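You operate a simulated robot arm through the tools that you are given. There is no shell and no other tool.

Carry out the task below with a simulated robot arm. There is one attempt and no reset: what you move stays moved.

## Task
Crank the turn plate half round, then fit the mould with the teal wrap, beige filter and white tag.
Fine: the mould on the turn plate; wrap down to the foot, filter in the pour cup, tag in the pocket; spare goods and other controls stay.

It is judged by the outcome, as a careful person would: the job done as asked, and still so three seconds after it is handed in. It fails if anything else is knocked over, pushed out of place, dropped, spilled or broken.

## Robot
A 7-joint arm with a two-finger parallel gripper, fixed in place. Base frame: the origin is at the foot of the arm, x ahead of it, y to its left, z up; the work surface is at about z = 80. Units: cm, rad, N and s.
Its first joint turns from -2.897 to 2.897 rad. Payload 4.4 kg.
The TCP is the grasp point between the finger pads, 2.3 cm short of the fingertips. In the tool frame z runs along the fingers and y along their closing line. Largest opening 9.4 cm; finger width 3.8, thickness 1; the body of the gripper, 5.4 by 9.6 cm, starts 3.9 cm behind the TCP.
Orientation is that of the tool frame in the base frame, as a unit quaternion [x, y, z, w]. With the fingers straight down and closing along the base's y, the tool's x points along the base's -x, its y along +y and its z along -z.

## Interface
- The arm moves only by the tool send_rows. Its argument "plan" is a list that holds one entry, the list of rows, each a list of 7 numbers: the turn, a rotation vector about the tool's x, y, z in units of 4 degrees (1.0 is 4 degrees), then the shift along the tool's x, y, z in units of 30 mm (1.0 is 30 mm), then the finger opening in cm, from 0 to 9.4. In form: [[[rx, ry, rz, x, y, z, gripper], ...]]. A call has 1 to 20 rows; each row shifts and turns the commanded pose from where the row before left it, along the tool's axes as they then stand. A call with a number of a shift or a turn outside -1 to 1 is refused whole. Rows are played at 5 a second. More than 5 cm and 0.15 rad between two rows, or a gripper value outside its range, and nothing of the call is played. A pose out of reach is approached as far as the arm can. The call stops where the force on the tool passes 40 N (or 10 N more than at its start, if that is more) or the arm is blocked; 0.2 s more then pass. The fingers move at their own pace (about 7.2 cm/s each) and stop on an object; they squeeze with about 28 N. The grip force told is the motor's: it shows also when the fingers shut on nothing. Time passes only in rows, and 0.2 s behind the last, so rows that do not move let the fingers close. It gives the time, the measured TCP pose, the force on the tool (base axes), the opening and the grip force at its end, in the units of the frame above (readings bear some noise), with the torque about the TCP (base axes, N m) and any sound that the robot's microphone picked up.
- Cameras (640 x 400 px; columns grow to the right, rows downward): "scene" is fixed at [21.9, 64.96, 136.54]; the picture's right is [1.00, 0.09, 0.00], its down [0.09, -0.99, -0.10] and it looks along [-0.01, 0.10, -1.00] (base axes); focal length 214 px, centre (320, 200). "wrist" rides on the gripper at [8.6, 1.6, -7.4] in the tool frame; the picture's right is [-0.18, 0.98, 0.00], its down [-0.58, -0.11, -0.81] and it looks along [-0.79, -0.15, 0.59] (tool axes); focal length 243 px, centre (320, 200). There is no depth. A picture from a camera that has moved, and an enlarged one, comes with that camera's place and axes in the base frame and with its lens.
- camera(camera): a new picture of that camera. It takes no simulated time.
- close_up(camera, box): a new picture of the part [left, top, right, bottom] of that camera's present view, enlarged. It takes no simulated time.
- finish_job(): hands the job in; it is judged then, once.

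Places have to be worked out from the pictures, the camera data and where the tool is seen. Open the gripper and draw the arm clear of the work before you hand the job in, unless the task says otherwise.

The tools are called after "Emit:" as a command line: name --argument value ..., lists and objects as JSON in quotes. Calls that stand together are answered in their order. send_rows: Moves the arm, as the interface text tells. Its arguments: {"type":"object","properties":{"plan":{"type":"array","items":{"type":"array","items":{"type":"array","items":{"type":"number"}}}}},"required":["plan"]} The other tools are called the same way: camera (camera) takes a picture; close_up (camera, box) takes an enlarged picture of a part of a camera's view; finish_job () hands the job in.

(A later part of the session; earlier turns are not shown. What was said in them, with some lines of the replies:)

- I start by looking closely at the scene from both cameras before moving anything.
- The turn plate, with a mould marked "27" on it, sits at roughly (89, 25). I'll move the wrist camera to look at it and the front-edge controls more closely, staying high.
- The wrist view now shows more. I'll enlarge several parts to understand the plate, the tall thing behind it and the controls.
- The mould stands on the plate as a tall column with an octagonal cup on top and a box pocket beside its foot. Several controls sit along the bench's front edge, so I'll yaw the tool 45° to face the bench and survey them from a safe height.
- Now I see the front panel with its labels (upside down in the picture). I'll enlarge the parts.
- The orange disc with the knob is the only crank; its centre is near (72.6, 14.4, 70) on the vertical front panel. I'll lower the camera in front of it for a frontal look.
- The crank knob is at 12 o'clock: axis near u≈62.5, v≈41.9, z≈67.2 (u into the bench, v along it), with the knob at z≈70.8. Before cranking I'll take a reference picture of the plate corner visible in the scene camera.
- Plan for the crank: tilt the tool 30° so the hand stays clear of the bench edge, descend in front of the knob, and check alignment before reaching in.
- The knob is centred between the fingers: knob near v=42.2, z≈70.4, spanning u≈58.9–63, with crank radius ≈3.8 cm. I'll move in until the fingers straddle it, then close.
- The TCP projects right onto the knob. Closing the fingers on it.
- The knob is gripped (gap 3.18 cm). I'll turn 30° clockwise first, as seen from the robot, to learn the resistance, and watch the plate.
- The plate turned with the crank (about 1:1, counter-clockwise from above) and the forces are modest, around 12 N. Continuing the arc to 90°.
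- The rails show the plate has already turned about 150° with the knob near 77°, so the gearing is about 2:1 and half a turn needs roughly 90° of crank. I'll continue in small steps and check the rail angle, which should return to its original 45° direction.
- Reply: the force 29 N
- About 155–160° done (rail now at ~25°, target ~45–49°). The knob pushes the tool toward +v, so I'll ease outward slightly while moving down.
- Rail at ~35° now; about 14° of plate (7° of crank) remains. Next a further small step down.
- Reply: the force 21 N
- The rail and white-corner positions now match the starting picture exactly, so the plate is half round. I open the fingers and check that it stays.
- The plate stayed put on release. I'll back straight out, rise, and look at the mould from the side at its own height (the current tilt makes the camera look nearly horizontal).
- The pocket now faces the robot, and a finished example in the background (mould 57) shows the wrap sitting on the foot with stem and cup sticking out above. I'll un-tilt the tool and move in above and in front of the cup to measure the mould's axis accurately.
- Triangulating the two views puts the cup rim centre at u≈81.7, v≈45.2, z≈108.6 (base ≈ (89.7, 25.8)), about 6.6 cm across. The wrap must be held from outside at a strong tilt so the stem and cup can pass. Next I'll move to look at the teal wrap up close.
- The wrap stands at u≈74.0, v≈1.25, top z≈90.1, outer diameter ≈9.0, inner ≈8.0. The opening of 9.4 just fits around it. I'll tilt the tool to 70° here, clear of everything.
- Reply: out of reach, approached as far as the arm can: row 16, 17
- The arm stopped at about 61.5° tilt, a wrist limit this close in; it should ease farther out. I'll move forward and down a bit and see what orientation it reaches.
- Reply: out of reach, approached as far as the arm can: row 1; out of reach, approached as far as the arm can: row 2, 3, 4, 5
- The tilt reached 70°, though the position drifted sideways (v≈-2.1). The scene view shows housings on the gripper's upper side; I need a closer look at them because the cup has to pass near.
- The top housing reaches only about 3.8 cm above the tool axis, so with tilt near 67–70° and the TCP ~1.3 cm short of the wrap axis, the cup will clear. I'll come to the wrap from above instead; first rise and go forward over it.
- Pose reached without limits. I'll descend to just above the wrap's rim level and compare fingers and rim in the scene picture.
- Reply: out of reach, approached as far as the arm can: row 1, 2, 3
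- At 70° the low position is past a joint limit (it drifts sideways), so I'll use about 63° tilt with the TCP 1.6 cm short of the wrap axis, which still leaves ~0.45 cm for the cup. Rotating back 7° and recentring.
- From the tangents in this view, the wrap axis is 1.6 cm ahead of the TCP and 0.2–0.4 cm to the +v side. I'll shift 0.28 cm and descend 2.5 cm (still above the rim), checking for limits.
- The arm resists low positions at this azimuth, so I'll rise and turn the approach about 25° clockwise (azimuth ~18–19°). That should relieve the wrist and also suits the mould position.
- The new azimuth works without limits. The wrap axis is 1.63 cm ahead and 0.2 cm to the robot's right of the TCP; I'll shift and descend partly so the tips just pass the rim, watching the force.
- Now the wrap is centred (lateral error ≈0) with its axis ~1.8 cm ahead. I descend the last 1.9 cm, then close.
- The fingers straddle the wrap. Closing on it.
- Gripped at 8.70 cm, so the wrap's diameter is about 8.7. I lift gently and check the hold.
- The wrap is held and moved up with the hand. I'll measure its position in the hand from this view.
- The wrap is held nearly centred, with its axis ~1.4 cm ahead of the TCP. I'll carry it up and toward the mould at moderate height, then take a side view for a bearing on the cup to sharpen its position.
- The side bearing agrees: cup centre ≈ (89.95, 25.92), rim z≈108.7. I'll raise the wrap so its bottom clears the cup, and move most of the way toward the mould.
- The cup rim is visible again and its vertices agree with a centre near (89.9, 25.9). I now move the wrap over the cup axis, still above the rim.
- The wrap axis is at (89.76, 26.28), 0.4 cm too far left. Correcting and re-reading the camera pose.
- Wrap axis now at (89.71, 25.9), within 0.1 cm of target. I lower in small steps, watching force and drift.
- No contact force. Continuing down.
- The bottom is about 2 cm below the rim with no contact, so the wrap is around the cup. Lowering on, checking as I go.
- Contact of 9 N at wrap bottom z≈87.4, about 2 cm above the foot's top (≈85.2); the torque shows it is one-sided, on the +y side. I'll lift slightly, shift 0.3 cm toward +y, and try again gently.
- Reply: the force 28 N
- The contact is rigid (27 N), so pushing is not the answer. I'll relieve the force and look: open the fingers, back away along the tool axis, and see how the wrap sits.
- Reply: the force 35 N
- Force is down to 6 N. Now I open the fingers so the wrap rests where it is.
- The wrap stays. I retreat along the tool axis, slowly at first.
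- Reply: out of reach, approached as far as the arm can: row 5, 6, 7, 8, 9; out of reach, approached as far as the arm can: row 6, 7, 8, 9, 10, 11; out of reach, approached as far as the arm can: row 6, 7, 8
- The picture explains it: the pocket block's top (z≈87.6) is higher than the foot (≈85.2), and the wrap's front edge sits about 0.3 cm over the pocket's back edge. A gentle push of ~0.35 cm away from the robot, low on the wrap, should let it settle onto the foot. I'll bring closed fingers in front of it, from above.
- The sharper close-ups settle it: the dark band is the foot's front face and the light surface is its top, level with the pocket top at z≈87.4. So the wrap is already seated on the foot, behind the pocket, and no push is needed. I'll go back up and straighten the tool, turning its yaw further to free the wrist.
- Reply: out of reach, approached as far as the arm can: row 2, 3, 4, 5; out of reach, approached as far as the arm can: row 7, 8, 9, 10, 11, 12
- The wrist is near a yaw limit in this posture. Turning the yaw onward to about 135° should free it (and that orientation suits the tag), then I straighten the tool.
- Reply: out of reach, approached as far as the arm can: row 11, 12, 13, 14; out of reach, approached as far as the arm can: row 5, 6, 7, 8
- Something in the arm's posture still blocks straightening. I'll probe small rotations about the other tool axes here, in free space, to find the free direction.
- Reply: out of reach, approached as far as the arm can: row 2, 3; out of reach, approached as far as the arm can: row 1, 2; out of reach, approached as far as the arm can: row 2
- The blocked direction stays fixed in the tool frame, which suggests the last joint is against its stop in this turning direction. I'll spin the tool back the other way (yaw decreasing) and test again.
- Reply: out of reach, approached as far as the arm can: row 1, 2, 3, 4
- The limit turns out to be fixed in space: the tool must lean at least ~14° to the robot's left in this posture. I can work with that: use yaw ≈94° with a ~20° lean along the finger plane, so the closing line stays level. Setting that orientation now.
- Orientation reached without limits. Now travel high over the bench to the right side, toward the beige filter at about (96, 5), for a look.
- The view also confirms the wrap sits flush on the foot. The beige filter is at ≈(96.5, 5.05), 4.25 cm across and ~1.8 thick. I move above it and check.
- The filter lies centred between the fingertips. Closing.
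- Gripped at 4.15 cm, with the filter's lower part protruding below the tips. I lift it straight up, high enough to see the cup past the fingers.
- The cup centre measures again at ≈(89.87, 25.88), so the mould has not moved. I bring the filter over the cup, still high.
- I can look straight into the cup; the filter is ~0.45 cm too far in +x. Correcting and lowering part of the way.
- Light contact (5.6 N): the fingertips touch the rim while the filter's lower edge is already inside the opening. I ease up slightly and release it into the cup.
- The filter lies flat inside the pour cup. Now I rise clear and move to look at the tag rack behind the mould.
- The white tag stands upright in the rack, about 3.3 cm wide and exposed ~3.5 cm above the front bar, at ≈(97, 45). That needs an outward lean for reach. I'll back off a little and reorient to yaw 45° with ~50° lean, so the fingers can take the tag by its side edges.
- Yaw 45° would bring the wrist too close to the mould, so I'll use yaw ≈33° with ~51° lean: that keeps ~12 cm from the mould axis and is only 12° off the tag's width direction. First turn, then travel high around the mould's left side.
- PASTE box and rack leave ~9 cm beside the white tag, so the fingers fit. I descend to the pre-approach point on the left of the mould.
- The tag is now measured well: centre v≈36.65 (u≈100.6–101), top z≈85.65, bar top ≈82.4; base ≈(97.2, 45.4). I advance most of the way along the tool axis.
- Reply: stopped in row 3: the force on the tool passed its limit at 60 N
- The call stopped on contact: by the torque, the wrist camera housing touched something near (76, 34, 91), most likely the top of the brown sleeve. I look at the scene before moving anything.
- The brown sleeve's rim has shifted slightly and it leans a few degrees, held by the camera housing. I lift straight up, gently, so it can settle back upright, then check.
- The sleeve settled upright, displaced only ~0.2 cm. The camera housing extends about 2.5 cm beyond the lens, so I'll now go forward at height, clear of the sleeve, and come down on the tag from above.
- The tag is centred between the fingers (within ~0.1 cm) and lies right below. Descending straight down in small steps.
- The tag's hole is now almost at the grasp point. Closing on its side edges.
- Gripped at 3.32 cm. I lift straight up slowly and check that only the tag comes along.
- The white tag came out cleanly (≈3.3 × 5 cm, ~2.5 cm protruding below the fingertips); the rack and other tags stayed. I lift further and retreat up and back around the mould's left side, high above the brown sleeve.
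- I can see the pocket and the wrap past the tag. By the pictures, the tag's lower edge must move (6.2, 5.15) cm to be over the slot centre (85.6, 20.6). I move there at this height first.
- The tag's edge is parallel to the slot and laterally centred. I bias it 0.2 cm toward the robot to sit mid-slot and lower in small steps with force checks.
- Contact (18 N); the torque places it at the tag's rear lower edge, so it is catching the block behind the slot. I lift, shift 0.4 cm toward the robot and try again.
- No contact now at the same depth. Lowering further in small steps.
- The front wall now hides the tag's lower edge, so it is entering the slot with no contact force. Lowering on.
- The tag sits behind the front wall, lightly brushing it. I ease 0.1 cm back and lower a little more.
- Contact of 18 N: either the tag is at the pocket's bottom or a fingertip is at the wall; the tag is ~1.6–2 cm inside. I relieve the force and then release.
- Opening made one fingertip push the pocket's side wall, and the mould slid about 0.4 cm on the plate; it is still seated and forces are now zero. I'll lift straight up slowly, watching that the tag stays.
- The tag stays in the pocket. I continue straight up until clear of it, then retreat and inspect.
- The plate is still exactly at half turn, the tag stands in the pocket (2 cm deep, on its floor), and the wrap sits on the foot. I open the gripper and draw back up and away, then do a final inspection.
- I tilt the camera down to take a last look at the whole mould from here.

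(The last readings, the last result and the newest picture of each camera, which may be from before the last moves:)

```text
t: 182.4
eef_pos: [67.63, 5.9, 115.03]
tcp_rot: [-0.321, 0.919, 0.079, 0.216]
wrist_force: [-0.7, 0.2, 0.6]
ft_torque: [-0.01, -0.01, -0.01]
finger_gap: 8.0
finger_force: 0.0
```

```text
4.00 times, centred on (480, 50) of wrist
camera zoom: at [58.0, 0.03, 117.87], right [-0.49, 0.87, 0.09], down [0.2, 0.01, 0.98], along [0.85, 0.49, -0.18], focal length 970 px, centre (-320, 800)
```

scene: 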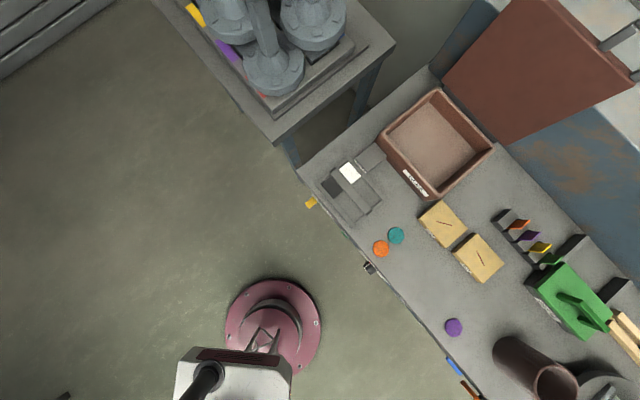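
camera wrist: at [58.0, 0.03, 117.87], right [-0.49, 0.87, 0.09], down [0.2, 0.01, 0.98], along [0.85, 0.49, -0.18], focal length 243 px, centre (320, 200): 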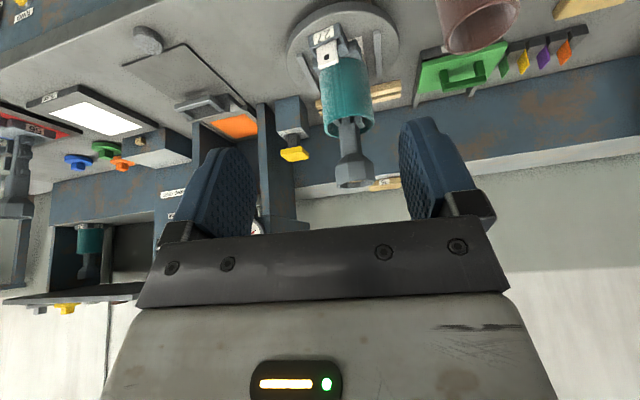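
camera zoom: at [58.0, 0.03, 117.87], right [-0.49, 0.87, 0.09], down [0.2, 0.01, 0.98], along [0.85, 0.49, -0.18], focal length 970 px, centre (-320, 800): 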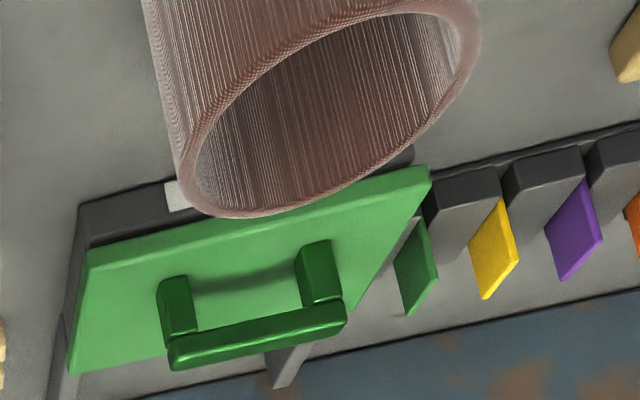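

All three parts are in place: wrap on the foot, filter visible in the pour cup, tag in the pocket. The plate is at half turn, the spare goods are where they belong apart from the ~0.2 cm shift of the brown sleeve, and the arm is clear with the gripper open. I hand the job in.

Emit:
finish_job

```text
The job is handed in.
```

I cranked the turn plate half round, fitted the mould with the teal wrap, beige filter and white tag, and handed the job in. I don't have the judging result.

- **Turn plate:** the crank is geared about 2:1, so a quarter turn of the crank gave the half turn. The plate matches its starting picture rotated by half a turn and did not move afterwards.
- **Wrap:** it sits on the foot, behind the pocket.
- **Filter:** it lies flat inside the pour cup.
- **Tag:** it stands in the pocket, about 2 cm deep, apparently on the pocket floor.

Two things were disturbed along the way:

- **Brown sleeve:** the wrist camera housing hit it on the way to the tag rack (force limit tripped at 60 N). It tilted and came back upright, about 0.2 cm from where it started. I left it there.
- **Mould:** when I released the tag, a fingertip pushed the side of the pocket, and the mould slid about 0.4 cm on the plate. It is still on the plate between the rails.

In the final pictures the other goods and controls looked as they were at the start. The gripper was open and clear of the work.
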